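You operate a simulated robot arm through the tools that you are given. There is no shell and no other tool. Be economical: measure what you need, move in short steps, check, and stop when the job is done.

Carry out the task below with a simulated two-armed robot. There is one attempt and no reset: what you move stays moved.

TASK
Put the square purple box on the basket row of the sorting table. Fetch the tray from the top of the side bench and set it on the shelf under the side bench. Put the grey roll from the bench top round the brushing box on top of the black pack there and the blue roll on the blue pad. Take the teal cloth on the top of the side bench and put it away on the top of the small white table. Take the green box and leave it on the jig end of the sorting table. Put the yellow roll on the top tier of the wooden shelf. Do these in any order.

Only the result counts: the job must be done as asked and must still hold three seconds after the hand-in. Knocking over, shifting, dropping, spilling or breaking anything else fails it. Flat cloth is picked up by pressing the open fingertips on it (5 to 10 N) and closing them slowly along it; thin cloth reads only 2 to 8 mm in the jaws.

THE ROBOT
Two 7-joint arms with fingered hands on one trunk, on a base that drives. Base frame: it is fixed to the floor where the robot stands at the start and does not move with it; the origin is under the middle of the robot, x ahead of it, y to its left, z up. Lengths are in m, angles in degrees, forces in N, time in s.
The left shoulder is at the start at [0.02, 0.208, 1.198], the right one opposite. Places, roughly: basket row of the sorting table [-3.5, -1.5, 0.7]; blue pad [0.5, 1, 0.75]; green box (15x10x6 cm) [0.6, 1.9, 0.8]; jig end of the sorting table [-3.1, -0.7, 0.7]; pack [0.75, 0.5, 0.75]; roll [0.75, 0.75, 0.75]; shelf under the side bench [0.8, 1.1, 0.2]; square purple box (9x9x4 cm) [0.5, 0.2, 0.8]; teal cloth (7x9x3 cm) [0.5, 1.8, 0.8]; top of the small white table (24x25 cm) [-4.74, -2.76, 0.7]; top tier of the wooden shelf [0.9, -2.6, 1.7]; tray (20x15x4 cm) [0.9, 1.1, 0.8]; yellow roll (8x8x5 cm) [0.8, 2, 0.8]. Payload 5 kg a hand.
Tool frame (each hand has its own): the origin (TCP) lies between the finger pads and is the grasp point; the fingertips stand 0.048 m ahead of it; z points along the fingers, y is the line along which they close. Largest opening 0.16 m; the body of the gripper starts 0.056 m behind the TCP. The gripper is a hand of 4 fingers: y runs from the thumb to the fingers, the wrist lies at [-0.026, -0.142, -0.252] in the tool frame, and closing takes about 1.5 s.
Orientation is that of the tool frame in the base frame, as [roll, pitch, yaw] about the fixed x, y, z axes, in that order (R = Rz(yaw) Ry(pitch) Rx(roll)). With the fingers straight down and the wrist toward the robot, the tool's x, y and z point along [0, 1, 0], [1, 0, 0] and [0, 0, -1] of the base frame.

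THE INTERFACE
- The arms move only by the tool send_rows. It takes "left_motion", "right_motion" or both (then of equal length, played together; a hand with none holds still); each is one flat list of numbers, 6 for each row, row after row: the shift along the base's x, y, z in units of 500 mm (1.0 is 500 mm), then the turn, a rotation vector about the base's x, y, z in units of 90 degrees (1.0 is 90 degrees). In form: [tx, ty, tz, ax, ay, az, tx, ty, tz, ax, ay, az, ...]. A call has 1 to 10 rows; each row is the pose to reach, as a shift and turn from the pose commanded when the call began. "left_fingers" and "right_fingers" are, for a hand that has rows, the opening, from 0 (shut) to 1 (fully open), set as the call begins (left out, the last holds). A call with a number of a shift or a turn outside -1 to 1 is refused whole. Each row takes 0.2 s and may step no farther than 0.05 m and 8.6 degrees from the row before; otherwise, or with a gripper value out of range, the whole call is refused. A pose out of reach is approached as far as the arm can. The call stops where the force on the tool passes 40 N (or 10 N more than at its start, if that is more) or the arm is blocked; 0.2 s more then pass. Each finger travels about 0.108 m/s and halts on what it meets, pressing with about 28 N; the grip force reading is that of the motor and also rises with nothing between the fingers. The clock runs only during rows and for 0.2 s after the last one: add rows that repeat a pose to give the fingers time. The reply holds the time, the measured pose of the TCP, the force on the tool along the base axes, the opening and the grip force, in the units named above and with some noise, with the torque about the TCP (base axes, N m) and any sound that the robot's microphone picked up.
- Cameras (640 x 400 px; columns grow to the right, rows downward): "scene" is now at [0.0821, 0.0487, 1.3808]; the picture's right is [0.56, -0.83, 0.00], its down [-0.53, -0.36, -0.77] and it looks along [0.64, 0.43, -0.64] (base axes); focal length 284 px, centre (320, 200). "left" rides on the left gripper at [-0.086, -0.133, -0.189] in its tool frame; the picture's right is [-0.83, -0.26, 0.49], its down [0.51, -0.71, 0.49] and it looks along [0.22, 0.66, 0.72] (tool axes); focal length 238 px, centre (320, 200). "right" rides on the right gripper at [0.087, -0.133, -0.189] in its tool frame; the picture's right is [-0.83, 0.26, -0.49], its down [-0.51, -0.71, 0.49] and it looks along [-0.22, 0.66, 0.72] (tool axes); focal length 238 px, centre (320, 200). There is no depth. A picture from a camera that has moved, and an enlarged one, comes with that camera's place and axes in the base frame and with its lens.
- camera(camera): a new picture of that camera. The clock stands still meanwhile.
- slide_trunk(by): slides the trunk up (or, below 0, down) by that many m; the arms and the scene camera ride with it, the base frame stays. It gives what a move gives, with no picture.
- base_move(legs): drives the robot by 1 to 6 legs, each [ahead, left, turn to the left] in m, m and degrees, along the robot's own axes; the way and the turn of a leg run together, so that a leg with both is an arc; at most 1.5 m and 180 degrees a leg. The arms and the cameras ride along, it lands a little off, and it stops where it bumps. It gives what a move gives.
- set_fingers(index, middle, ring, thumb_bend, thumb_turn, hand): sets how far each is bent, from 0 (flat) to 100 (curled in); at 30 the hand is open as for a grip, at 70 the pads meet at the TCP. One left out holds its place. A second passes; each finger stops where it meets its share of the squeeze, and holds until it gets a number again. A gripper value or a shape takes the hand back. It gives what a move gives, with no picture; readings hold the bend of each and the force on the fingers (four entries, about 0 where the hand has none), thumb and palm. thumb_turn goes from beside the hand (0) to across from the fingers (100), as for a grip.
- preshape(shape, hand): the hand has 4 fingers and takes this shape, open, in about a second: jaw (thumb against the fingers, like two jaws); tri (thumb and two fingers); tip (a fingertip pinch); poke (one finger out to press); point (the index stretched); flat (the hand flat); cup (the hand cupped); fist (a fist). The gripper value then closes the fingers along that shape, each until it touches; the sizes above hold for jaw. It gives what a move gives, with no picture.
- aim_head(pan, tilt): turns the head with the scene camera to pan (to the left, within 86 degrees either way) and tilt (down, from -29 to 69), counted from straight ahead of the robot. It gives what a move gives.
- close_up(camera, box): a new picture of the part [left, top, right, bottom] of that camera's present view, enlarged. The clock stands still meanwhile.
- job_done(): hands the job in; it is judged then, once.

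Work in short steps. Places have to be worked out from the pictures, the camera data and where the tool is seen: move nearer, look again, correct. Check each grasp and each placing, and mend what went wrong. You have 207 turns and 194 pictures in all, those below and enlarged ones among them. Open the grippers and draw the arms clear of the work before you hand the job in, unless the task says otherwise.

The tools are called after "Request:" by a JSON object that holds its "method" and its "body". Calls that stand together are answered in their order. send_rows: Moves the arms, as the interface text tells. Its arguments: {"type":"object","properties":{"left_motion":{"type":"array","items":{"type":"number"}},"left_fingers":{"type":"number"},"right_motion":{"type":"array","items":{"type":"number"}},"right_fingers":{"type":"number"}},"required":[]} The other tools are called the same way: slide_trunk (by) slides the trunk up or down; preshape (shape, hand) gives the hand a shape; set_fingers (index, middle, ring, thumb_bend, thumb_turn, hand) moves the fingers one by one; base_move (legs) drives the base; aim_head (pan, tilt) turns the head that bears the scene camera; camera (camera) takes a picture; close_up (camera, box) takes an enlarged picture of a part of a camera's view; job_done () hands the job in.

At the start:

```text
clock: 0.0
left_eef_pos: [0.3788, 0.578, 1.1016]
left_tool_rot: [-180.0, 0.0, 90.0]
left_ft_force: [-0.6, 0.3, -0.4]
left_ft_torque: [0.0, -0.01, 0.0]
left_opening: 0.1596
left_gripper_force: 0.1
left_shape: jaw
left_bend: [30.0, 30.0, 30.0, 30.0, 98.0]
left_finger forces: [0.0, 0.0, 0.0, 0.0, 0.0, 0.1]
right_eef_pos: [0.5986, 0.0243, 1.0281]
right_tool_rot: [-179.9, 0.0, 90.1]
right_ft_force: [0.6, -0.1, 0.2]
right_ft_torque: [0.02, 0.0, 0.0]
right_opening: 0.1595
right_gripper_force: 0.1
right_shape: jaw
right_bend: [30.0, 30.0, 30.0, 30.0, 98.0]
right_finger forces: [0.0, 0.0, 0.1, 0.0, 0.1, 0.0]
trunk travel left (down, up): [-0.2, 0.49]
robot x, y, heading: [-0.0024, -0.0006, 0.1]
head pan, tilt: [33.9, 39.7]
```

scene: 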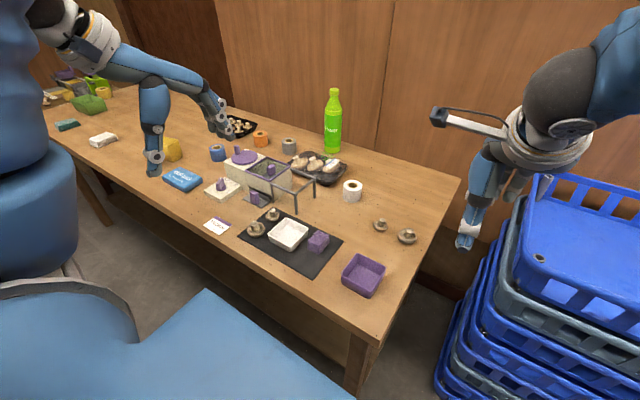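
right: 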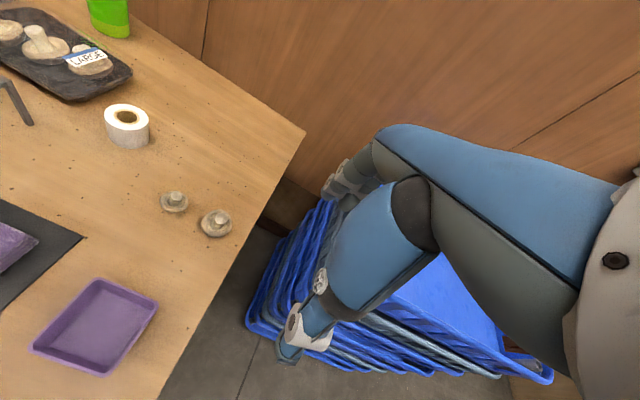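
left: 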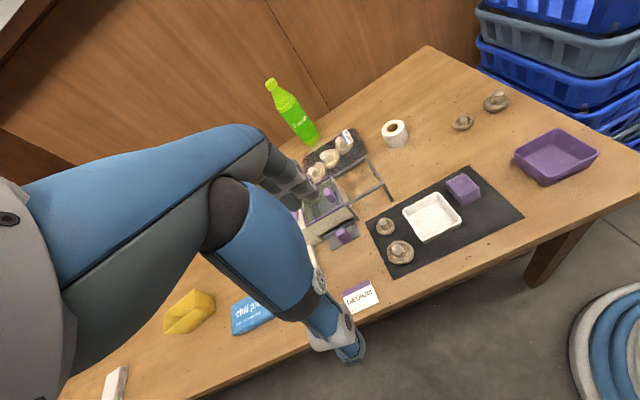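

The purple open box is near [0.5, 0.2]. I take enlarged views of the bench to identify the other things.

Request:
{"method": "close_up", "body": {"camera": "scene", "box": [140, 90, 400, 300]}}

Request:
{"method": "close_up", "body": {"camera": "scene", "box": [20, 50, 280, 210]}}

Request:
{"method": "aim_head", "body": {"pan": 70, "tilt": 30}}

```text
1.90 times, centred on (270, 195) of scene
camera zoom: at [0.0821, 0.0487, 1.3808], right [0.56, -0.83, 0.0], down [-0.53, -0.36, -0.77], along [0.64, 0.43, -0.64], focal length 541 px, centre (415, 210)
```

zoom: 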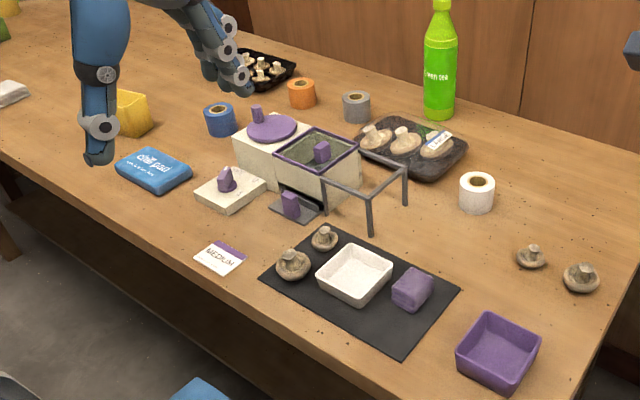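

```text
2.46 times, centred on (150, 130) of scene
camera zoom: at [0.0821, 0.0487, 1.3808], right [0.56, -0.83, 0.0], down [-0.53, -0.36, -0.77], along [0.64, 0.43, -0.64], focal length 699 px, centre (738, 372)
```

zoom: 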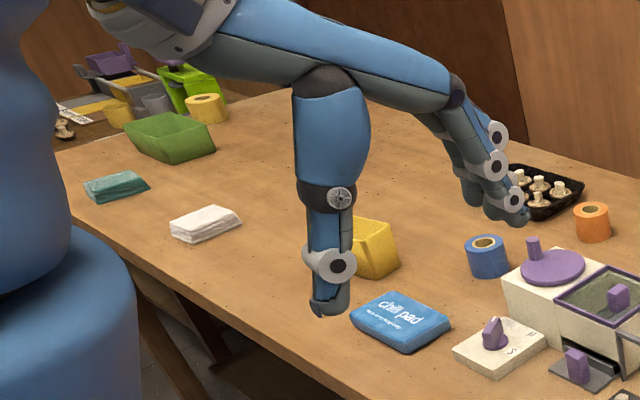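

```text
clock: 1.0
left_eef_pos: [0.3786, 0.5773, 1.1003]
left_tool_rot: [-179.9, 0.1, 90.1]
left_ft_force: [-1.1, 0.6, 0.0]
left_ft_torque: [0.0, -0.01, -0.01]
left_opening: 0.1595
left_gripper_force: 0.1
left_shape: jaw
left_bend: [30.0, 30.0, 30.0, 30.0, 98.0]
left_finger forces: [0.0, 0.0, 0.0, 0.0, 0.1, 0.1]
right_eef_pos: [0.5984, 0.025, 1.0273]
right_tool_rot: [-180.0, 0.0, 90.0]
right_ft_force: [-0.5, -0.2, 0.0]
right_ft_torque: [0.03, 0.01, -0.04]
right_opening: 0.1597
right_gripper_force: 0.1
right_shape: jaw
right_bend: [30.0, 30.0, 30.0, 30.0, 98.0]
right_finger forces: [0.0, 0.0, 0.0, 0.0, 0.0, 0.1]
trunk travel left (down, up): [-0.2, 0.49]
robot x, y, heading: [-0.0026, 0.0022, 0.1]
head pan, tilt: [70.0, 30.0]
```

Request:
{"method": "camera", "body": {"camera": "scene"}}

```text
188 pictures are left
camera scene: at [0.0425, 0.0861, 1.3957], right [0.94, -0.34, 0.0], down [-0.17, -0.47, -0.87], along [0.3, 0.81, -0.5], focal length 284 px, centre (320, 200)
```

scene: 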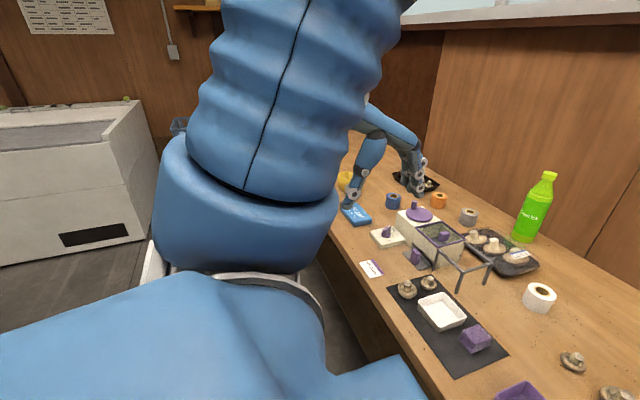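

The arm blocks the view to the left. I drive sideways along the bench by 0.45 m to see its far end and reach the rolls.

Request:
{"method": "base_move", "body": {"legs": [[0, 0.45, 0]]}}

Request:
{"method": "aim_head", "body": {"pan": 25, "tilt": 38}}

Request:
{"method": "camera", "body": {"camera": "scene"}}

Request:
{"method": "camera", "body": {"camera": "left"}}

```text
clock: 3.7
left_eef_pos: [0.3747, 1.0196, 1.1]
left_tool_rot: [179.9, 0.1, 90.2]
left_ft_force: [0.2, 0.3, -0.4]
left_ft_torque: [-0.1, -0.03, -0.05]
left_opening: 0.1596
left_gripper_force: 0.1
left_shape: jaw
left_bend: [30.0, 30.0, 30.0, 30.0, 98.0]
left_finger forces: [0.1, 0.0, 0.0, 0.0, 0.0, 0.0]
right_eef_pos: [0.5974, 0.4675, 1.0277]
right_tool_rot: [-180.0, 0.1, 90.2]
right_ft_force: [0.6, 1.2, 0.0]
right_ft_torque: [-0.07, 0.02, -0.05]
right_opening: 0.1596
right_gripper_force: 0.0
right_shape: jaw
right_bend: [30.0, 30.0, 30.0, 30.0, 98.0]
right_finger forces: [0.1, 0.1, 0.1, 0.1, 0.0, 0.1]
trunk travel left (down, up): [-0.2, 0.49]
robot x, y, heading: [-0.003, 0.4446, 0.6]
head pan, tilt: [70.0, 30.0]
```

```text
clock: 4.8
left_eef_pos: [0.3751, 1.019, 1.0997]
left_tool_rot: [180.0, 0.0, 90.2]
left_ft_force: [0.1, -0.3, 0.5]
left_ft_torque: [-0.01, 0.04, -0.01]
left_opening: 0.1595
left_gripper_force: 0.0
left_shape: jaw
left_bend: [30.0, 30.0, 30.0, 30.0, 98.0]
left_finger forces: [0.0, 0.1, 0.1, 0.1, 0.1, 0.0]
right_eef_pos: [0.5967, 0.4666, 1.0283]
right_tool_rot: [180.0, 0.0, 90.3]
right_ft_force: [0.0, -0.4, 0.5]
right_ft_torque: [-0.05, 0.0, 0.04]
right_opening: 0.1594
right_gripper_force: 0.0
right_shape: jaw
right_bend: [30.0, 30.0, 30.0, 30.0, 98.0]
right_finger forces: [0.1, 0.0, 0.0, 0.1, 0.0, 0.0]
trunk travel left (down, up): [-0.2, 0.49]
robot x, y, heading: [0.0, 0.4378, 0.2]
head pan, tilt: [25.0, 38.0]
```

```text
187 pictures are left
camera scene: at [0.0886, 0.4775, 1.3834], right [0.43, -0.9, 0.0], down [-0.56, -0.26, -0.79], along [0.71, 0.34, -0.62], focal length 284 px, centre (320, 200)
```

scene: 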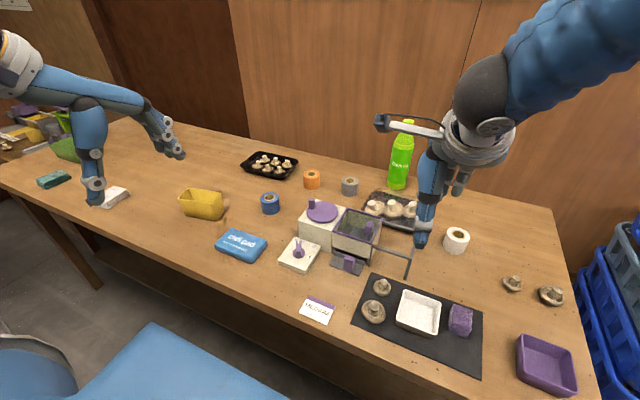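

```text
186 pictures are left
camera left: at [0.2437, 0.9317, 1.2899], right [-0.26, -0.84, -0.49], down [-0.71, 0.5, -0.49], along [0.65, 0.22, -0.72], focal length 238 px, centre (320, 200)
```

left: 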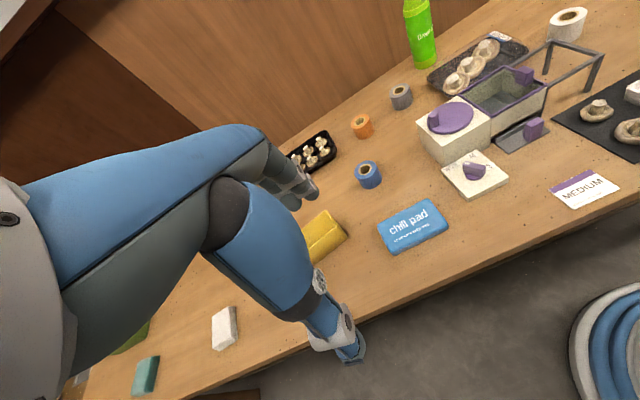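

The rolls look to be about: blue [0.70, 0.96], grey [0.91, 0.75], pad [0.51, 0.93], pack (black punnet) [0.86, 0.57]. I move the left hand above the blue roll.

Request:
{"method": "send_rows", "body": {"left_motion": [0.082, -0.015, -0.05, 0, 0, 0, 0.164, -0.03, -0.1, 0, 0, 0, 0.246, -0.046, -0.15, 0, 0, 0, 0.328, -0.061, -0.2, 0, 0, 0, 0.41, -0.076, -0.25, 0, 0, 0, 0.492, -0.091, -0.3, 0, 0, 0, 0.574, -0.107, -0.35, 0, 0, 0, 0.656, -0.122, -0.4, 0, 0, 0]}}

Request:
{"method": "camera", "body": {"camera": "left"}}

Request:
{"method": "camera", "body": {"camera": "scene"}}

```text
clock: 6.6
left_eef_pos: [0.7042, 0.96, 0.8977]
left_tool_rot: [-179.9, 0.1, 90.3]
left_ft_force: [0.5, 0.0, 0.7]
left_ft_torque: [-0.05, 0.06, -0.01]
left_opening: 0.1598
left_gripper_force: 0.0
left_shape: jaw
left_bend: [30.0, 30.0, 30.0, 30.0, 98.0]
left_finger forces: [0.1, 0.1, 0.1, 0.0, 0.0, 0.0]
right_eef_pos: [0.5989, 0.468, 1.027]
right_tool_rot: [-179.9, -0.1, 90.3]
right_ft_force: [0.3, 0.5, -1.2]
right_ft_torque: [-0.04, 0.08, -0.01]
right_opening: 0.1595
right_gripper_force: 0.1
right_shape: jaw
right_bend: [30.0, 30.0, 30.0, 30.0, 98.0]
right_finger forces: [0.1, 0.0, 0.0, 0.0, 0.1, 0.0]
trunk travel left (down, up): [-0.2, 0.49]
robot x, y, heading: [0.0039, 0.4387, 0.2]
head pan, tilt: [25.0, 38.0]
```

```text
185 pictures are left
camera left: at [0.5722, 0.8723, 1.0873], right [-0.26, -0.84, -0.48], down [-0.71, 0.5, -0.49], along [0.65, 0.22, -0.72], focal length 238 px, centre (320, 200)
```

left: 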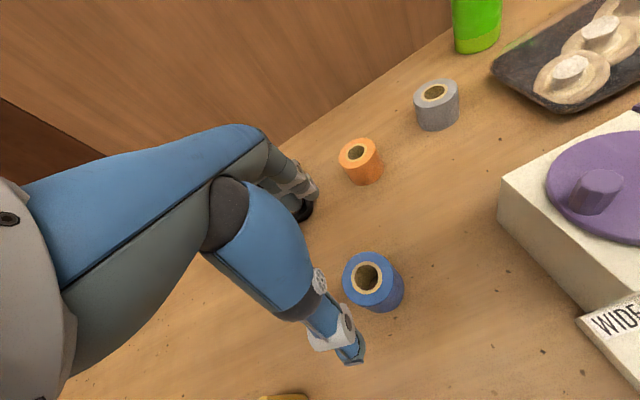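

```text
184 pictures are left
camera scene: at [0.0903, 0.4778, 1.3832], right [0.43, -0.9, 0.0], down [-0.56, -0.26, -0.79], along [0.71, 0.34, -0.62], focal length 284 px, centre (320, 200)
```

scene: 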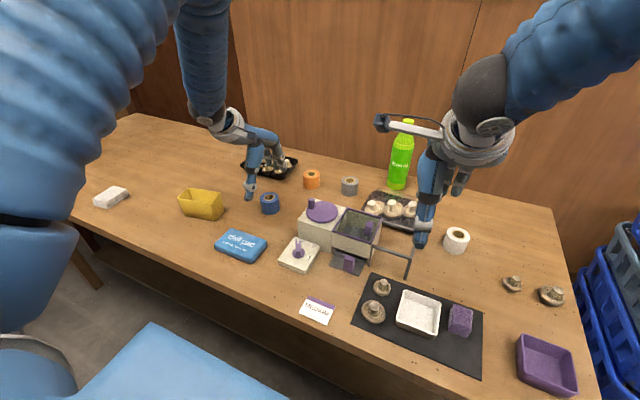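

Blue roll top triangulates to about [0.675, 0.934] at z 0.82. I shift there and descend partly, then look again.

Request:
{"method": "send_rows", "body": {"left_motion": [-0.06, -0.05, -0.04, 0, 0, 0, -0.06, -0.05, -0.1, 0, 0, 0]}}

Request:
{"method": "camera", "body": {"camera": "left"}}

Request:
{"method": "close_up", "body": {"camera": "scene", "box": [180, 90, 440, 290]}}

```text
clock: 7.2
left_eef_pos: [0.6729, 0.936, 0.8487]
left_tool_rot: [-180.0, 0.0, 90.3]
left_ft_force: [0.5, 0.7, -0.4]
left_ft_torque: [-0.13, 0.1, -0.02]
left_opening: 0.1597
left_gripper_force: 0.0
left_shape: jaw
left_bend: [30.0, 30.0, 30.0, 30.0, 97.0]
left_finger forces: [0.0, 0.0, 0.0, 0.0, 0.0, 0.0]
right_eef_pos: [0.5986, 0.4667, 1.0272]
right_tool_rot: [-179.9, 0.1, 90.3]
right_ft_force: [0.7, 0.4, -1.1]
right_ft_torque: [-0.11, 0.07, 0.01]
right_opening: 0.1597
right_gripper_force: 0.1
right_shape: jaw
right_bend: [30.0, 30.0, 30.0, 30.0, 98.0]
right_finger forces: [0.0, 0.0, 0.0, 0.0, 0.0, 0.0]
trunk travel left (down, up): [-0.2, 0.49]
robot x, y, heading: [-0.004, 0.442, 0.1]
head pan, tilt: [25.0, 38.0]
```

```text
183 pictures are left
camera left: at [0.542, 0.8487, 1.0382], right [-0.26, -0.84, -0.48], down [-0.71, 0.5, -0.49], along [0.65, 0.22, -0.72], focal length 238 px, centre (320, 200)
```

left: 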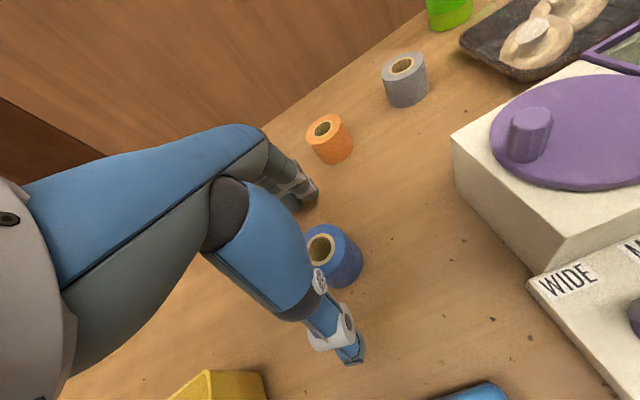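

```text
2.00 times, centred on (310, 190) of scene
camera zoom: at [0.0902, 0.4794, 1.3831], right [0.43, -0.9, 0.0], down [-0.56, -0.26, -0.79], along [0.71, 0.34, -0.62], focal length 568 px, centre (340, 220)
```

zoom: 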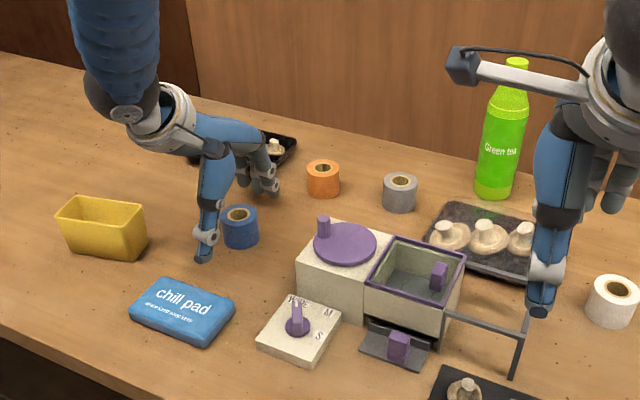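

Roll top at about z 0.83, table about 0.775. I lower in small steps, watching force.

Request:
{"method": "send_rows", "body": {"left_motion": [-0.01, -0.01, -0.02, 0, 0, 0, -0.01, -0.01, -0.04, 0, 0, 0, -0.01, -0.01, -0.05, 0, 0, 0]}}

Request:
{"method": "close_up", "body": {"camera": "scene", "box": [200, 130, 340, 240]}}

```text
clock: 8.0
left_eef_pos: [0.6696, 0.929, 0.8284]
left_tool_rot: [179.9, -0.1, 90.2]
left_ft_force: [-3.6, 0.9, 20.0]
left_ft_torque: [0.35, -1.79, 0.21]
left_opening: 0.1581
left_gripper_force: 0.0
left_shape: jaw
left_bend: [30.0, 30.0, 30.0, 30.0, 97.0]
left_finger forces: [0.1, 20.8, 0.0, 0.0, 0.1, 0.0]
right_eef_pos: [0.5958, 0.4669, 1.029]
right_tool_rot: [180.0, 0.0, 90.3]
right_ft_force: [0.4, 0.6, 0.7]
right_ft_torque: [-0.01, 0.04, 0.0]
right_opening: 0.1596
right_gripper_force: 0.0
right_shape: jaw
right_bend: [30.0, 30.0, 30.0, 30.0, 98.0]
right_finger forces: [0.0, 0.1, 0.1, 0.0, 0.1, 0.0]
trunk travel left (down, up): [-0.2, 0.49]
robot x, y, heading: [-0.001, 0.4416, 0.4]
head pan, tilt: [25.0, 38.0]
```

```text
3.64 times, centred on (270, 185) of scene
camera zoom: at [0.0871, 0.477, 1.3838], right [0.43, -0.9, 0.0], down [-0.56, -0.26, -0.79], along [0.71, 0.34, -0.61], focal length 1032 px, centre (502, 254)
```

zoom: 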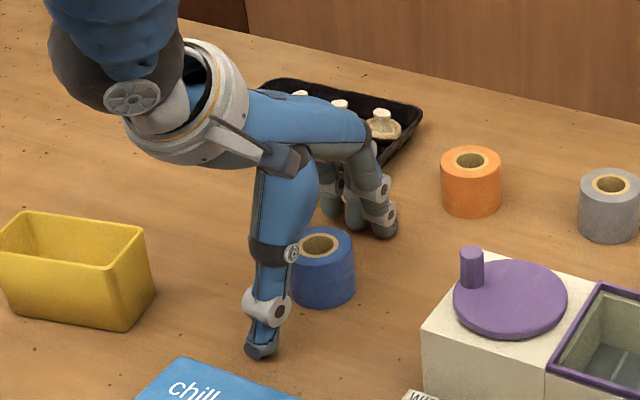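

The middle finger touches the table at TCP z 0.828. I lift 4 mm and close on the roll.

Request:
{"method": "send_rows", "body": {"left_motion": [0, 0, 0.01, 0, 0, 0, 0, 0, 0.01, 0, 0, 0, 0, 0, 0.01, 0, 0, 0, 0, 0, 0.01, 0, 0, 0, 0, 0, 0.01, 0, 0, 0, 0, 0, 0.01, 0, 0, 0, 0, 0, 0.01, 0, 0, 0, 0, 0, 0.01, 0, 0, 0], "left_fingers": 0.2}}

Request:
{"method": "close_up", "body": {"camera": "scene", "box": [200, 130, 340, 240]}}

Request:
{"method": "camera", "body": {"camera": "left"}}

```text
clock: 9.8
left_eef_pos: [0.6682, 0.9285, 0.8306]
left_tool_rot: [180.0, 0.0, 90.2]
left_ft_force: [-0.7, -2.6, 7.6]
left_ft_torque: [-0.07, -0.05, -0.03]
left_opening: 0.0613
left_gripper_force: 27.7
left_shape: jaw
left_bend: [73.0, 38.0, 38.0, 76.0, 100.0]
left_finger forces: [19.9, 2.5, 0.0, 0.1, 22.9, 0.1]
right_eef_pos: [0.5971, 0.4662, 1.0275]
right_tool_rot: [-179.9, 0.0, 90.3]
right_ft_force: [-0.3, -0.5, -0.2]
right_ft_torque: [0.0, -0.01, 0.01]
right_opening: 0.1596
right_gripper_force: 0.2
right_shape: jaw
right_bend: [30.0, 30.0, 30.0, 30.0, 98.0]
right_finger forces: [0.0, 0.0, 0.0, 0.0, 0.1, 0.0]
trunk travel left (down, up): [-0.2, 0.49]
robot x, y, heading: [0.0016, 0.4389, 0.0]
head pan, tilt: [25.0, 38.0]
```

```text
3.64 times, centred on (270, 185) of scene
camera zoom: at [0.0882, 0.4769, 1.3834], right [0.43, -0.9, 0.0], down [-0.56, -0.26, -0.79], along [0.71, 0.34, -0.62], focal length 1032 px, centre (502, 254)
```

zoom: 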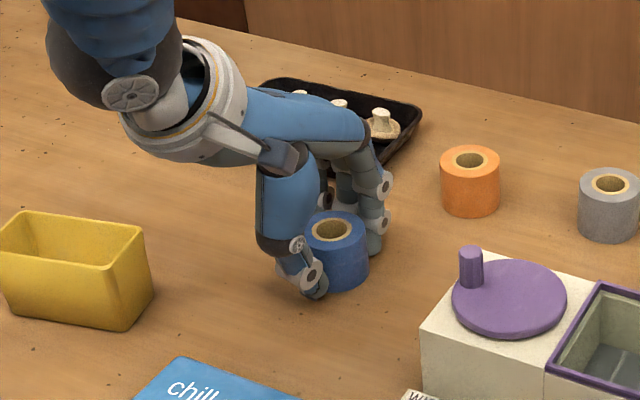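

```text
179 pictures are left
camera left: at [0.5357, 0.8412, 1.0194], right [-0.26, -0.84, -0.49], down [-0.71, 0.5, -0.49], along [0.66, 0.22, -0.72], focal length 238 px, centre (320, 200)
```

left: 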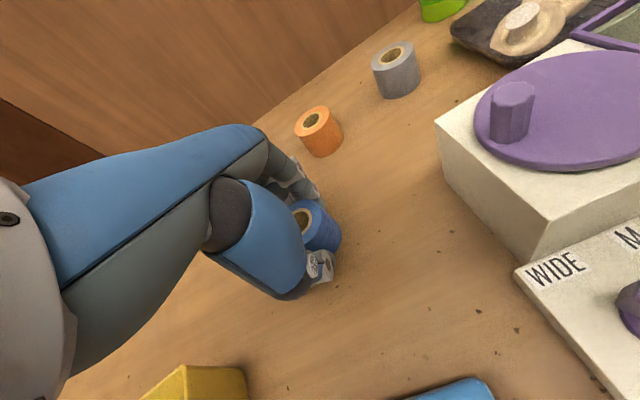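

Only the index and thumb hold it at one side. I reopen, shift the hand 2 cm toward -y, and regrip.

Request:
{"method": "send_rows", "body": {"left_motion": [0, 0, 0.004, 0, 0, 0, 0, 0, 0.004, 0, 0, 0, 0, 0, 0.004, 0, 0, 0, 0, 0, 0.004, 0, 0, 0, 0, 0, 0.004, 0, 0, 0, 0, -0.04, 0.004, 0, 0, 0], "left_fingers": 1.0}}

Request:
{"method": "close_up", "body": {"camera": "scene", "box": [200, 130, 340, 240]}}

Request:
{"method": "send_rows", "body": {"left_motion": [0, 0, 0, 0, 0, 0, 0, 0, 0, 0, 0, 0, 0, 0, 0, 0, 0, 0, 0, 0, 0, 0, 0, 0, 0, 0, 0, 0, 0, 0, 0, 0, 0, 0, 0, 0, 0, 0, 0, 0, 0, 0], "left_fingers": 0.2}}

Request:
{"method": "close_up", "body": {"camera": "scene", "box": [200, 130, 340, 240]}}

```text
clock: 11.2
left_eef_pos: [0.6678, 0.9093, 0.8328]
left_tool_rot: [-180.0, -0.1, 90.2]
left_ft_force: [0.1, -0.3, -0.2]
left_ft_torque: [0.03, 0.01, 0.02]
left_opening: 0.1596
left_gripper_force: 0.1
left_shape: jaw
left_bend: [30.0, 30.0, 30.0, 30.0, 98.0]
left_finger forces: [0.0, 0.0, 0.0, 0.0, 0.1, 0.1]
right_eef_pos: [0.5977, 0.466, 1.028]
right_tool_rot: [-180.0, 0.0, 90.3]
right_ft_force: [0.2, -0.1, 0.4]
right_ft_torque: [0.07, 0.04, 0.04]
right_opening: 0.1596
right_gripper_force: 0.0
right_shape: jaw
right_bend: [30.0, 30.0, 30.0, 30.0, 98.0]
right_finger forces: [0.0, 0.0, 0.1, 0.0, 0.0, 0.0]
trunk travel left (down, up): [-0.2, 0.49]
robot x, y, heading: [-0.001, 0.4394, 0.5]
head pan, tilt: [25.0, 38.0]
```

```text
3.64 times, centred on (270, 185) of scene
camera zoom: at [0.0888, 0.4765, 1.3834], right [0.43, -0.9, 0.0], down [-0.56, -0.26, -0.79], along [0.71, 0.34, -0.62], focal length 1032 px, centre (502, 254)
```

zoom: 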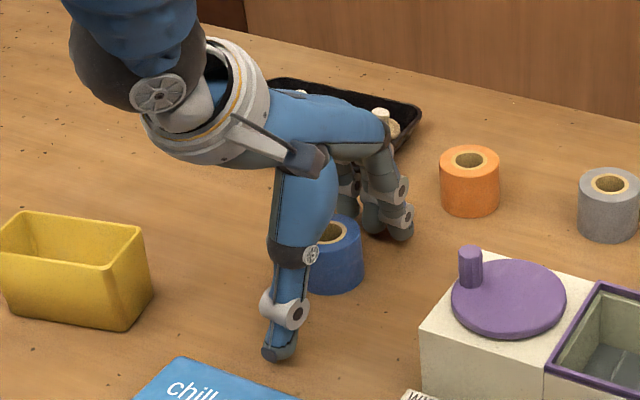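

```text
clock: 12.8
left_eef_pos: [0.6688, 0.9095, 0.8325]
left_tool_rot: [-180.0, 0.2, 90.2]
left_ft_force: [-0.8, -0.6, -0.1]
left_ft_torque: [-0.04, -0.03, 0.0]
left_opening: 0.0338
left_gripper_force: 28.0
left_shape: jaw
left_bend: [71.0, 54.0, 58.0, 74.0, 100.0]
left_finger forces: [10.8, 8.4, 5.2, 0.0, 20.4, 0.1]
right_eef_pos: [0.5979, 0.4654, 1.0287]
right_tool_rot: [180.0, 0.0, 90.1]
right_ft_force: [-0.5, 0.3, -0.2]
right_ft_torque: [0.03, 0.01, 0.01]
right_opening: 0.1598
right_gripper_force: 0.1
right_shape: jaw
right_bend: [30.0, 30.0, 30.0, 30.0, 98.0]
right_finger forces: [0.0, 0.0, 0.0, 0.0, 0.1, 0.0]
trunk travel left (down, up): [-0.2, 0.49]
robot x, y, heading: [0.0002, 0.4373, 0.2]
head pan, tilt: [25.0, 38.0]
```

```text
3.64 times, centred on (270, 185) of scene
camera zoom: at [0.0889, 0.4775, 1.3834], right [0.43, -0.9, 0.0], down [-0.56, -0.26, -0.79], along [0.71, 0.34, -0.62], focal length 1032 px, centre (502, 254)
```

zoom: 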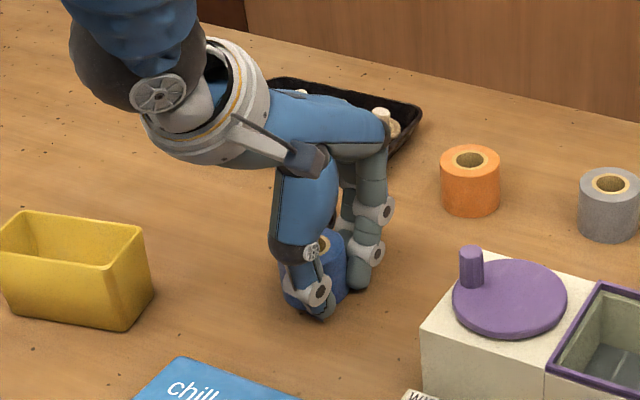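

All fingers hold it now. Lift and check.

Request:
{"method": "send_rows", "body": {"left_motion": [0, 0, 0.06, 0, 0, 0, 0, 0, 0.12, 0, 0, 0, 0, 0, 0.16, 0, 0, 0]}}

Request:
{"method": "close_up", "body": {"camera": "scene", "box": [180, 110, 340, 290]}}

Request:
{"method": "camera", "body": {"camera": "left"}}

```text
clock: 13.6
left_eef_pos: [0.6683, 0.9097, 0.9121]
left_tool_rot: [-179.9, -0.1, 90.3]
left_ft_force: [-1.0, 0.5, -1.2]
left_ft_torque: [-0.03, -0.11, 0.0]
left_opening: 0.0343
left_gripper_force: 28.1
left_shape: jaw
left_bend: [71.0, 54.0, 58.0, 74.0, 100.0]
left_finger forces: [10.9, 8.4, 5.4, 0.0, 20.4, 0.1]
right_eef_pos: [0.5971, 0.4652, 1.0278]
right_tool_rot: [180.0, 0.0, 90.2]
right_ft_force: [-0.4, -0.3, 0.3]
right_ft_torque: [0.01, -0.07, 0.01]
right_opening: 0.1593
right_gripper_force: 0.1
right_shape: jaw
right_bend: [30.0, 30.0, 30.0, 30.0, 98.0]
right_finger forces: [0.1, 0.0, 0.1, 0.0, 0.0, 0.1]
trunk travel left (down, up): [-0.2, 0.49]
robot x, y, heading: [-0.0, 0.4416, 0.0]
head pan, tilt: [25.0, 38.0]
```

```text
2.22 times, centred on (260, 200) of scene
camera zoom: at [0.088, 0.4775, 1.3834], right [0.43, -0.9, 0.0], down [-0.56, -0.26, -0.79], along [0.71, 0.34, -0.62], focal length 631 px, centre (453, 200)
```

zoom: 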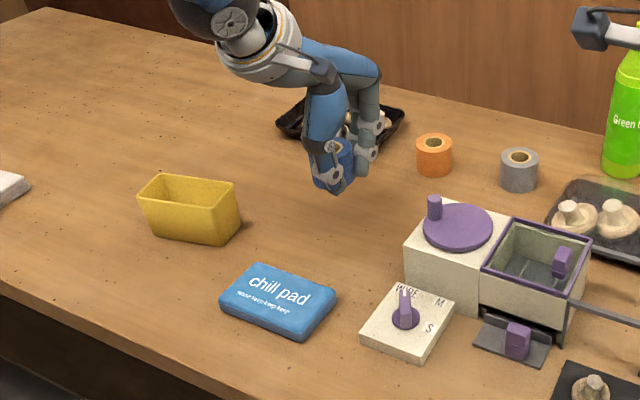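

```text
175 pictures are left
camera left: at [0.5367, 0.8217, 1.1022], right [-0.26, -0.84, -0.49], down [-0.71, 0.5, -0.49], along [0.65, 0.22, -0.72], focal length 238 px, centre (320, 200)
```

left: 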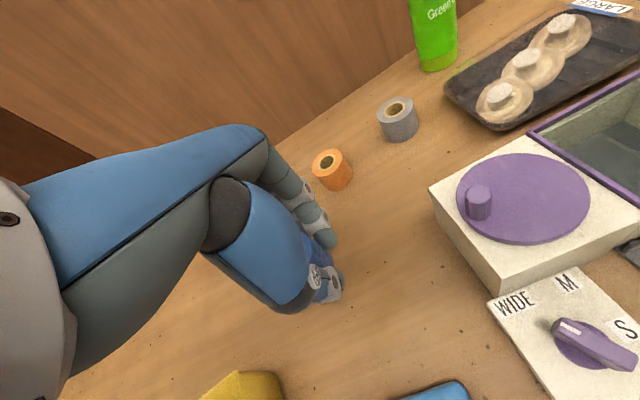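

Roll is held, its centre about 2 cm off TCP. The pad's top centre is near [0.482, 0.909]. I carry it there at this height and check.

Request:
{"method": "send_rows", "body": {"left_motion": [-0.085, -0.011, 0, 0, 0, 0, -0.17, -0.022, 0, 0, 0, 0, -0.255, -0.033, 0, 0, 0, 0, -0.336, -0.044, 0, 0, 0, 0, -0.336, -0.044, -0.05, 0, 0, 0]}}

Request:
{"method": "close_up", "body": {"camera": "scene", "box": [180, 150, 340, 290]}}

Request:
{"method": "camera", "body": {"camera": "left"}}

```text
clock: 14.8
left_eef_pos: [0.5045, 0.8869, 0.8875]
left_tool_rot: [-179.9, 0.1, 90.3]
left_ft_force: [0.4, 1.1, -2.0]
left_ft_torque: [-0.09, 0.09, -0.04]
left_opening: 0.034
left_gripper_force: 27.5
left_shape: jaw
left_bend: [71.0, 54.0, 58.0, 74.0, 100.0]
left_finger forces: [10.8, 8.3, 5.5, 0.0, 20.4, 0.1]
right_eef_pos: [0.6, 0.4668, 1.0264]
right_tool_rot: [-180.0, 0.1, 90.2]
right_ft_force: [1.2, 0.9, -0.7]
right_ft_torque: [-0.02, 0.12, 0.03]
right_opening: 0.1592
right_gripper_force: 0.1
right_shape: jaw
right_bend: [30.0, 30.0, 30.0, 30.0, 98.0]
right_finger forces: [0.0, 0.0, 0.1, 0.0, 0.0, 0.2]
trunk travel left (down, up): [-0.2, 0.49]
robot x, y, heading: [-0.0003, 0.4401, 0.3]
head pan, tilt: [25.0, 38.0]
```

```text
2.86 times, centred on (260, 220) of scene
camera zoom: at [0.091, 0.4785, 1.3831], right [0.43, -0.9, 0.0], down [-0.56, -0.26, -0.79], along [0.71, 0.34, -0.62], focal length 811 px, centre (491, 143)
```

zoom: 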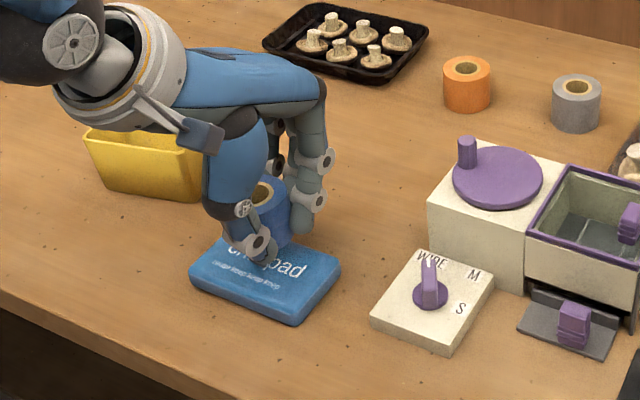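

```text
173 pictures are left
camera left: at [0.3721, 0.8, 1.076], right [-0.26, -0.84, -0.49], down [-0.71, 0.5, -0.49], along [0.65, 0.22, -0.72], focal length 238 px, centre (320, 200)
```

left: 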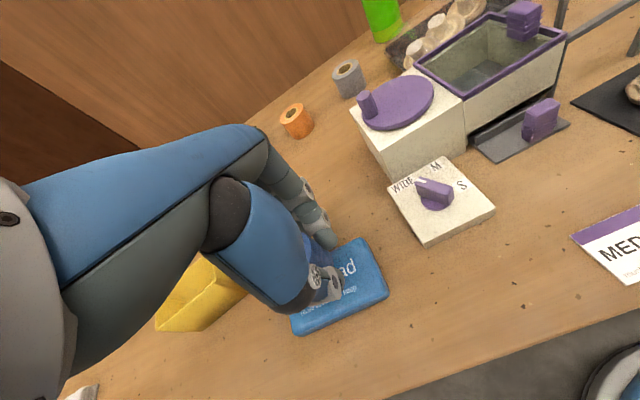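

Roll is nearly centred above the pad; I shift 1 cm toward me and lower until contact.

Request:
{"method": "send_rows", "body": {"left_motion": [-0.024, 0, -0.02, 0, 0, 0, -0.024, 0, -0.035, 0, 0, 0, -0.024, 0, -0.045, 0, 0, 0, -0.024, 0, -0.053, 0, 0, 0]}}

Request:
{"method": "close_up", "body": {"camera": "scene", "box": [180, 170, 340, 270]}}

```text
clock: 15.8
left_eef_pos: [0.4885, 0.8867, 0.8605]
left_tool_rot: [-179.9, 0.0, 90.1]
left_ft_force: [0.5, 0.5, -0.7]
left_ft_torque: [-0.01, 0.01, 0.0]
left_opening: 0.0341
left_gripper_force: 28.0
left_shape: jaw
left_bend: [71.0, 54.0, 58.0, 74.0, 100.0]
left_finger forces: [10.9, 8.3, 5.5, 0.0, 20.5, 0.0]
right_eef_pos: [0.5973, 0.4666, 1.0276]
right_tool_rot: [-179.9, 0.1, 90.3]
right_ft_force: [0.5, -0.1, -0.6]
right_ft_torque: [0.06, 0.04, 0.02]
right_opening: 0.1596
right_gripper_force: 0.1
right_shape: jaw
right_bend: [30.0, 30.0, 30.0, 30.0, 98.0]
right_finger forces: [0.0, 0.1, 0.0, 0.0, 0.0, 0.1]
trunk travel left (down, up): [-0.2, 0.49]
robot x, y, heading: [-0.0009, 0.4411, 0.1]
head pan, tilt: [25.0, 38.0]
```

```text
4.00 times, centred on (260, 220) of scene
camera zoom: at [0.0888, 0.4775, 1.3834], right [0.43, -0.9, 0.0], down [-0.56, -0.26, -0.79], along [0.71, 0.34, -0.62], focal length 1135 px, centre (560, 120)
```

zoom: 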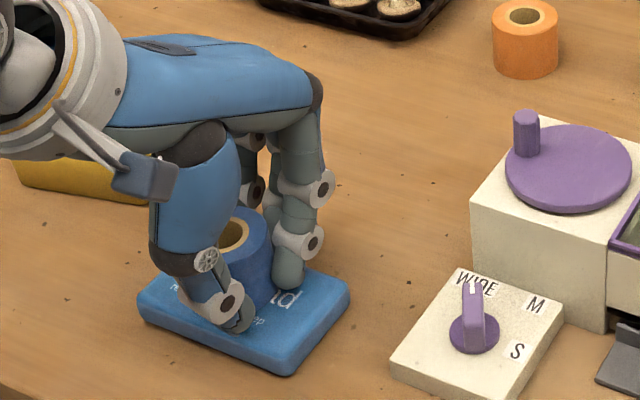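

No contact yet; continue in 2 mm steps.

Request:
{"method": "send_rows", "body": {"left_motion": [0, 0, -0.004, 0, 0, 0, 0, 0, -0.008, 0, 0, 0]}}

Request:
{"method": "send_rows", "body": {"left_motion": [0, 0, -0.004, 0, 0, 0, 0, 0, -0.006, 0, 0, 0]}}

Request:
{"method": "close_up", "body": {"camera": "scene", "box": [180, 170, 340, 270]}}

```text
clock: 16.4
left_eef_pos: [0.4888, 0.8875, 0.8558]
left_tool_rot: [179.9, 0.1, 90.2]
left_ft_force: [-1.8, 1.7, 12.0]
left_ft_torque: [0.3, 0.07, 0.02]
left_opening: 0.0346
left_gripper_force: 28.0
left_shape: jaw
left_bend: [71.0, 54.0, 58.0, 74.0, 100.0]
left_finger forces: [10.9, 8.7, 6.5, 0.1, 22.4, 0.0]
right_eef_pos: [0.5984, 0.4675, 1.0285]
right_tool_rot: [-180.0, -0.1, 90.2]
right_ft_force: [0.1, 0.1, 0.2]
right_ft_torque: [0.02, 0.01, 0.03]
right_opening: 0.1597
right_gripper_force: 0.1
right_shape: jaw
right_bend: [30.0, 30.0, 30.0, 30.0, 98.0]
right_finger forces: [0.1, 0.0, 0.0, 0.0, 0.0, 0.0]
trunk travel left (down, up): [-0.2, 0.49]
robot x, y, heading: [0.0025, 0.4415, 0.1]
head pan, tilt: [25.0, 38.0]
```

```text
clock: 17.0
left_eef_pos: [0.4885, 0.8848, 0.8549]
left_tool_rot: [179.9, 0.0, 90.4]
left_ft_force: [-3.3, -2.1, 27.8]
left_ft_torque: [0.04, 0.57, -0.08]
left_opening: 0.0338
left_gripper_force: 27.6
left_shape: jaw
left_bend: [71.0, 54.0, 57.0, 76.0, 100.0]
left_finger forces: [8.3, 9.8, 7.4, 0.0, 33.8, 0.1]
right_eef_pos: [0.5965, 0.4664, 1.0286]
right_tool_rot: [-179.9, 0.0, 90.2]
right_ft_force: [0.6, 0.1, -0.1]
right_ft_torque: [-0.02, -0.01, 0.01]
right_opening: 0.1599
right_gripper_force: 0.0
right_shape: jaw
right_bend: [30.0, 30.0, 30.0, 30.0, 98.0]
right_finger forces: [0.0, 0.0, 0.1, 0.1, 0.0, 0.0]
trunk travel left (down, up): [-0.2, 0.49]
robot x, y, heading: [-0.0004, 0.442, 0.1]
head pan, tilt: [25.0, 38.0]
```

```text
4.00 times, centred on (260, 220) of scene
camera zoom: at [0.0873, 0.4763, 1.3837], right [0.43, -0.9, 0.0], down [-0.56, -0.26, -0.79], along [0.71, 0.34, -0.61], focal length 1135 px, centre (560, 120)
```

zoom: 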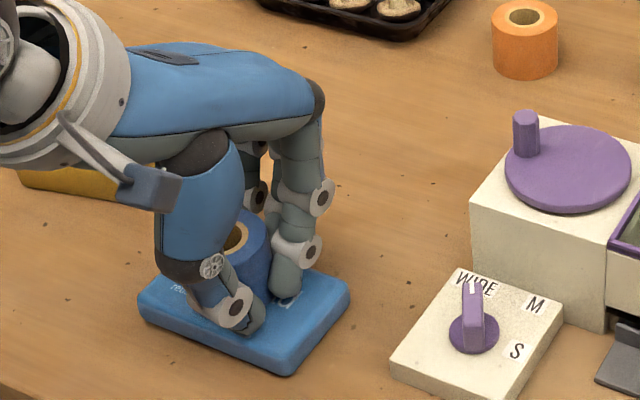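

The roll rests on the pad. I open the fingers, then rise.

Request:
{"method": "send_rows", "body": {"left_motion": [0, 0, 0.006, 0, 0, 0, 0, 0, 0.008, 0, 0, 0, 0, 0, 0.008, 0, 0, 0, 0, 0, 0.008, 0, 0, 0, 0, 0, 0.008, 0, 0, 0, 0, 0, 0.008, 0, 0, 0, 0, 0, 0.05, 0, 0, 0, 0, 0, 0.15, 0, 0, 0], "left_fingers": 0.8}}

Request:
{"method": "close_up", "body": {"camera": "scene", "box": [180, 150, 340, 290]}}

Request:
{"method": "camera", "body": {"camera": "left"}}

```text
clock: 18.8
left_eef_pos: [0.4846, 0.8852, 0.9305]
left_tool_rot: [180.0, 0.1, 90.2]
left_ft_force: [-0.8, -0.8, -0.3]
left_ft_torque: [0.07, -0.18, 0.04]
left_opening: 0.1276
left_gripper_force: 0.0
left_shape: jaw
left_bend: [26.0, 34.0, 32.0, 51.0, 99.0]
left_finger forces: [0.0, 0.0, 0.0, 0.1, 0.1, 0.0]
right_eef_pos: [0.5955, 0.4667, 1.03]
right_tool_rot: [179.9, 0.0, 90.3]
right_ft_force: [-0.8, -0.2, 2.1]
right_ft_torque: [0.03, -0.07, -0.02]
right_opening: 0.1596
right_gripper_force: 0.1
right_shape: jaw
right_bend: [30.0, 30.0, 30.0, 30.0, 98.0]
right_finger forces: [0.0, 0.0, 0.0, 0.1, 0.0, 0.0]
trunk travel left (down, up): [-0.2, 0.49]
robot x, y, heading: [-0.002, 0.4382, 0.2]
head pan, tilt: [25.0, 38.0]
```

```text
2.86 times, centred on (260, 220) of scene
camera zoom: at [0.0865, 0.4767, 1.3837], right [0.43, -0.9, 0.0], down [-0.56, -0.26, -0.79], along [0.71, 0.34, -0.61], focal length 811 px, centre (491, 143)
```

zoom: 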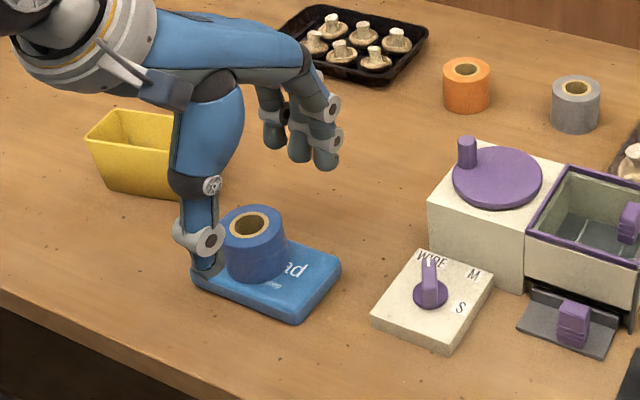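

```text
169 pictures are left
camera left: at [0.3535, 0.7972, 1.1203], right [-0.26, -0.84, -0.49], down [-0.71, 0.5, -0.49], along [0.65, 0.22, -0.72], focal length 238 px, centre (320, 200)
```

left: 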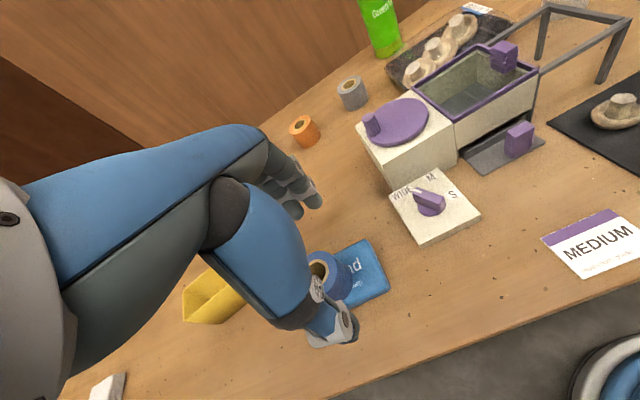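

Blue roll is on the pad. Now I inspect the pack with the right wrist camera and the scene camera.

Request:
{"method": "camera", "body": {"camera": "right"}}

Request:
{"method": "close_up", "body": {"camera": "scene", "box": [320, 120, 480, 240]}}

```text
168 pictures are left
camera right: at [0.462, 0.5519, 1.2177], right [0.26, -0.83, 0.49], down [-0.71, -0.51, -0.49], along [0.66, -0.22, -0.72], focal length 238 px, centre (320, 200)
```

right: 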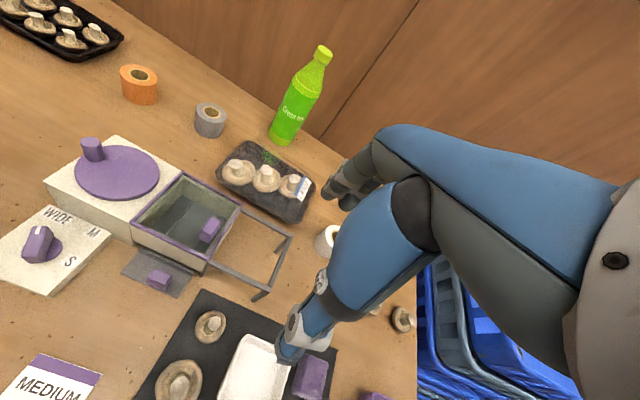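

```text
3.33 times, centred on (400, 180) of scene
camera zoom: at [0.0865, 0.4767, 1.3837], right [0.43, -0.9, 0.0], down [-0.56, -0.26, -0.79], along [0.71, 0.34, -0.61], focal length 946 px, centre (53, 267)
```

zoom: 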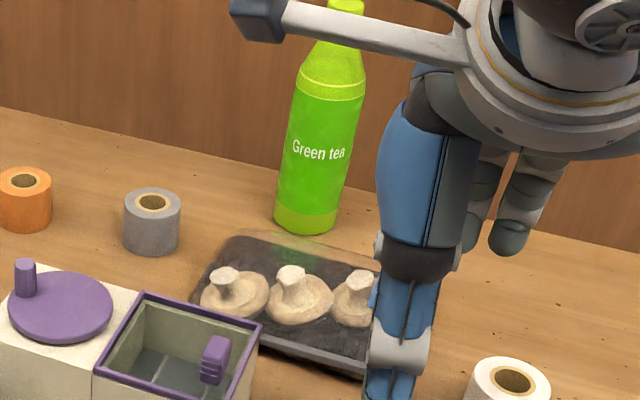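

The pack is a film-wrapped flat-topped black punnet. I retract the right arm sideways and bring the left hand, raised, over the grey roll near [0.868, 0.738].

Request:
{"method": "send_rows", "body": {"left_motion": [0, 0, 0.1, 0, 0, 0, 0.085, -0.035, 0.1, 0, 0, 0, 0.17, -0.07, 0.1, 0, 0, 0, 0.255, -0.105, 0.1, 0, 0, 0, 0.34, -0.14, 0.1, 0, 0, 0, 0.425, -0.175, 0.1, 0, 0, 0, 0.51, -0.21, 0.1, 0, 0, 0, 0.595, -0.245, 0.1, 0, 0, 0, 0.68, -0.28, 0.1, 0, 0, 0, 0.764, -0.314, 0.1, 0, 0, 0], "left_fingers": 1.0, "right_motion": [-0.02, -0.04, 0.02, 0, 0, 0, -0.04, -0.09, 0.04, 0, 0, 0, -0.06, -0.14, 0.06, 0, 0, 0, -0.08, -0.19, 0.08, 0, 0, 0, -0.1, -0.24, 0.1, 0, 0, 0, -0.12, -0.29, 0.1, 0, 0, 0, -0.14, -0.34, 0.1, 0, 0, 0, -0.16, -0.39, 0.1, 0, 0, 0, -0.18, -0.4, 0.1, 0, 0, 0, -0.2, -0.4, 0.1, 0, 0, 0]}}

Request:
{"method": "camera", "body": {"camera": "left"}}

Request:
{"method": "close_up", "body": {"camera": "scene", "box": [240, 100, 480, 260]}}

```text
clock: 21.0
left_eef_pos: [0.8728, 0.7303, 0.979]
left_tool_rot: [-179.9, 0.1, 90.3]
left_ft_force: [-0.2, -0.5, -0.1]
left_ft_torque: [0.03, 0.05, -0.02]
left_opening: 0.1601
left_gripper_force: 0.0
left_shape: jaw
left_bend: [30.0, 30.0, 30.0, 30.0, 98.0]
left_finger forces: [0.1, 0.1, 0.0, 0.1, 0.1, 0.1]
right_eef_pos: [0.4987, 0.2663, 1.0768]
right_tool_rot: [-180.0, -0.1, 90.2]
right_ft_force: [0.2, -0.5, 0.6]
right_ft_torque: [0.09, 0.07, 0.03]
right_opening: 0.1598
right_gripper_force: 0.1
right_shape: jaw
right_bend: [30.0, 30.0, 30.0, 30.0, 98.0]
right_finger forces: [0.1, 0.0, 0.1, 0.0, 0.1, 0.0]
trunk travel left (down, up): [-0.2, 0.49]
robot x, y, heading: [-0.0037, 0.439, 0.3]
head pan, tilt: [25.0, 38.0]
```

```text
166 pictures are left
camera left: at [0.741, 0.6424, 1.1686], right [-0.26, -0.84, -0.49], down [-0.71, 0.5, -0.49], along [0.65, 0.22, -0.72], focal length 238 px, centre (320, 200)
```

left: 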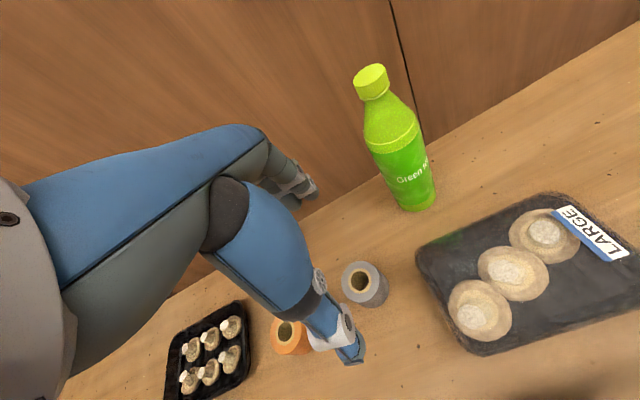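

```text
2.50 times, centred on (360, 180) of scene
camera zoom: at [0.0898, 0.4764, 1.3833], right [0.43, -0.9, 0.0], down [-0.56, -0.26, -0.79], along [0.71, 0.34, -0.62], focal length 710 px, centre (220, 250)
```

zoom: 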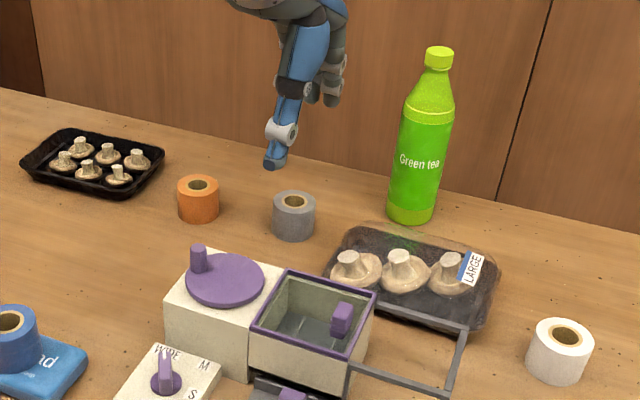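

Grey roll at about [0.868, 0.729]. I descend around it to TCP z 0.833 and close.

Request:
{"method": "send_rows", "body": {"left_motion": [-0.01, -0.016, -0.08, 0, 0, 0, -0.01, -0.016, -0.16, 0, 0, 0, -0.01, -0.016, -0.23, 0, 0, 0, -0.01, -0.016, -0.27, 0, 0, 0, -0.01, -0.016, -0.288, 0, 0, 0]}}

Request:
{"method": "close_up", "body": {"camera": "scene", "box": [290, 120, 450, 240]}}

Request:
{"method": "send_rows", "body": {"left_motion": [0, 0, 0, 0, 0, 0, 0, 0, 0, 0, 0, 0, 0, 0, 0, 0, 0, 0, 0, 0, 0, 0, 0, 0, 0, 0, 0, 0, 0, 0, 0, 0, 0, 0, 0, 0, 0, 0, 0, 0, 0, 0], "left_fingers": 0.2}}

Request:
{"method": "close_up", "body": {"camera": "scene", "box": [290, 120, 450, 240]}}

```text
clock: 22.2
left_eef_pos: [0.8672, 0.7209, 0.8349]
left_tool_rot: [-179.9, 0.0, 90.2]
left_ft_force: [0.1, -0.1, 0.4]
left_ft_torque: [-0.01, 0.03, -0.01]
left_opening: 0.1598
left_gripper_force: 0.1
left_shape: jaw
left_bend: [30.0, 30.0, 30.0, 30.0, 98.0]
left_finger forces: [0.1, 0.0, 0.0, 0.1, 0.0, 0.0]
right_eef_pos: [0.4978, 0.267, 1.0782]
right_tool_rot: [180.0, 0.0, 90.2]
right_ft_force: [0.4, 0.4, -0.2]
right_ft_torque: [0.04, 0.03, 0.03]
right_opening: 0.1601
right_gripper_force: 0.0
right_shape: jaw
right_bend: [30.0, 30.0, 30.0, 30.0, 98.0]
right_finger forces: [0.0, 0.1, 0.0, 0.1, 0.0, 0.0]
trunk travel left (down, up): [-0.2, 0.49]
robot x, y, heading: [-0.0001, 0.4405, 0.0]
head pan, tilt: [25.0, 38.0]
```

```text
3.33 times, centred on (370, 180) of scene
camera zoom: at [0.0892, 0.4772, 1.3834], right [0.43, -0.9, 0.0], down [-0.56, -0.26, -0.79], along [0.71, 0.34, -0.62], focal length 946 px, centre (153, 267)
```

zoom: 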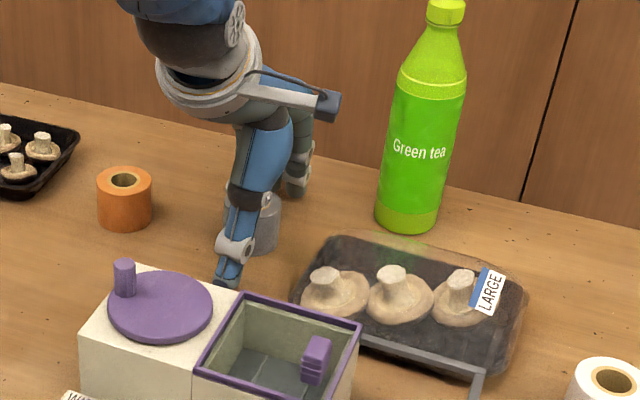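

```text
clock: 23.8
left_eef_pos: [0.8679, 0.7213, 0.835]
left_tool_rot: [180.0, 0.0, 90.2]
left_ft_force: [0.5, 0.1, 0.0]
left_ft_torque: [-0.04, -0.04, 0.01]
left_opening: 0.0501
left_gripper_force: 27.9
left_shape: jaw
left_bend: [74.0, 52.0, 55.0, 74.0, 100.0]
left_finger forces: [12.6, 8.9, 0.0, 0.0, 23.4, 0.0]
right_eef_pos: [0.4975, 0.2671, 1.0783]
right_tool_rot: [-180.0, 0.0, 90.3]
right_ft_force: [0.3, 0.4, 0.0]
right_ft_torque: [0.04, 0.05, 0.01]
right_opening: 0.16
right_gripper_force: 0.1
right_shape: jaw
right_bend: [30.0, 30.0, 30.0, 30.0, 98.0]
right_finger forces: [0.0, 0.0, 0.0, 0.1, 0.1, 0.0]
trunk travel left (down, up): [-0.2, 0.49]
robot x, y, heading: [-0.0033, 0.4414, 0.3]
head pan, tilt: [25.0, 38.0]
```

```text
3.33 times, centred on (370, 180) of scene
camera zoom: at [0.0889, 0.4773, 1.3834], right [0.43, -0.9, 0.0], down [-0.56, -0.26, -0.79], along [0.71, 0.34, -0.62], focal length 946 px, centre (153, 267)
```

zoom: 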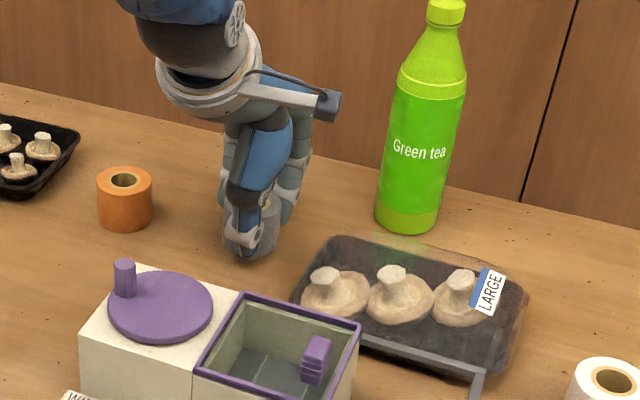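

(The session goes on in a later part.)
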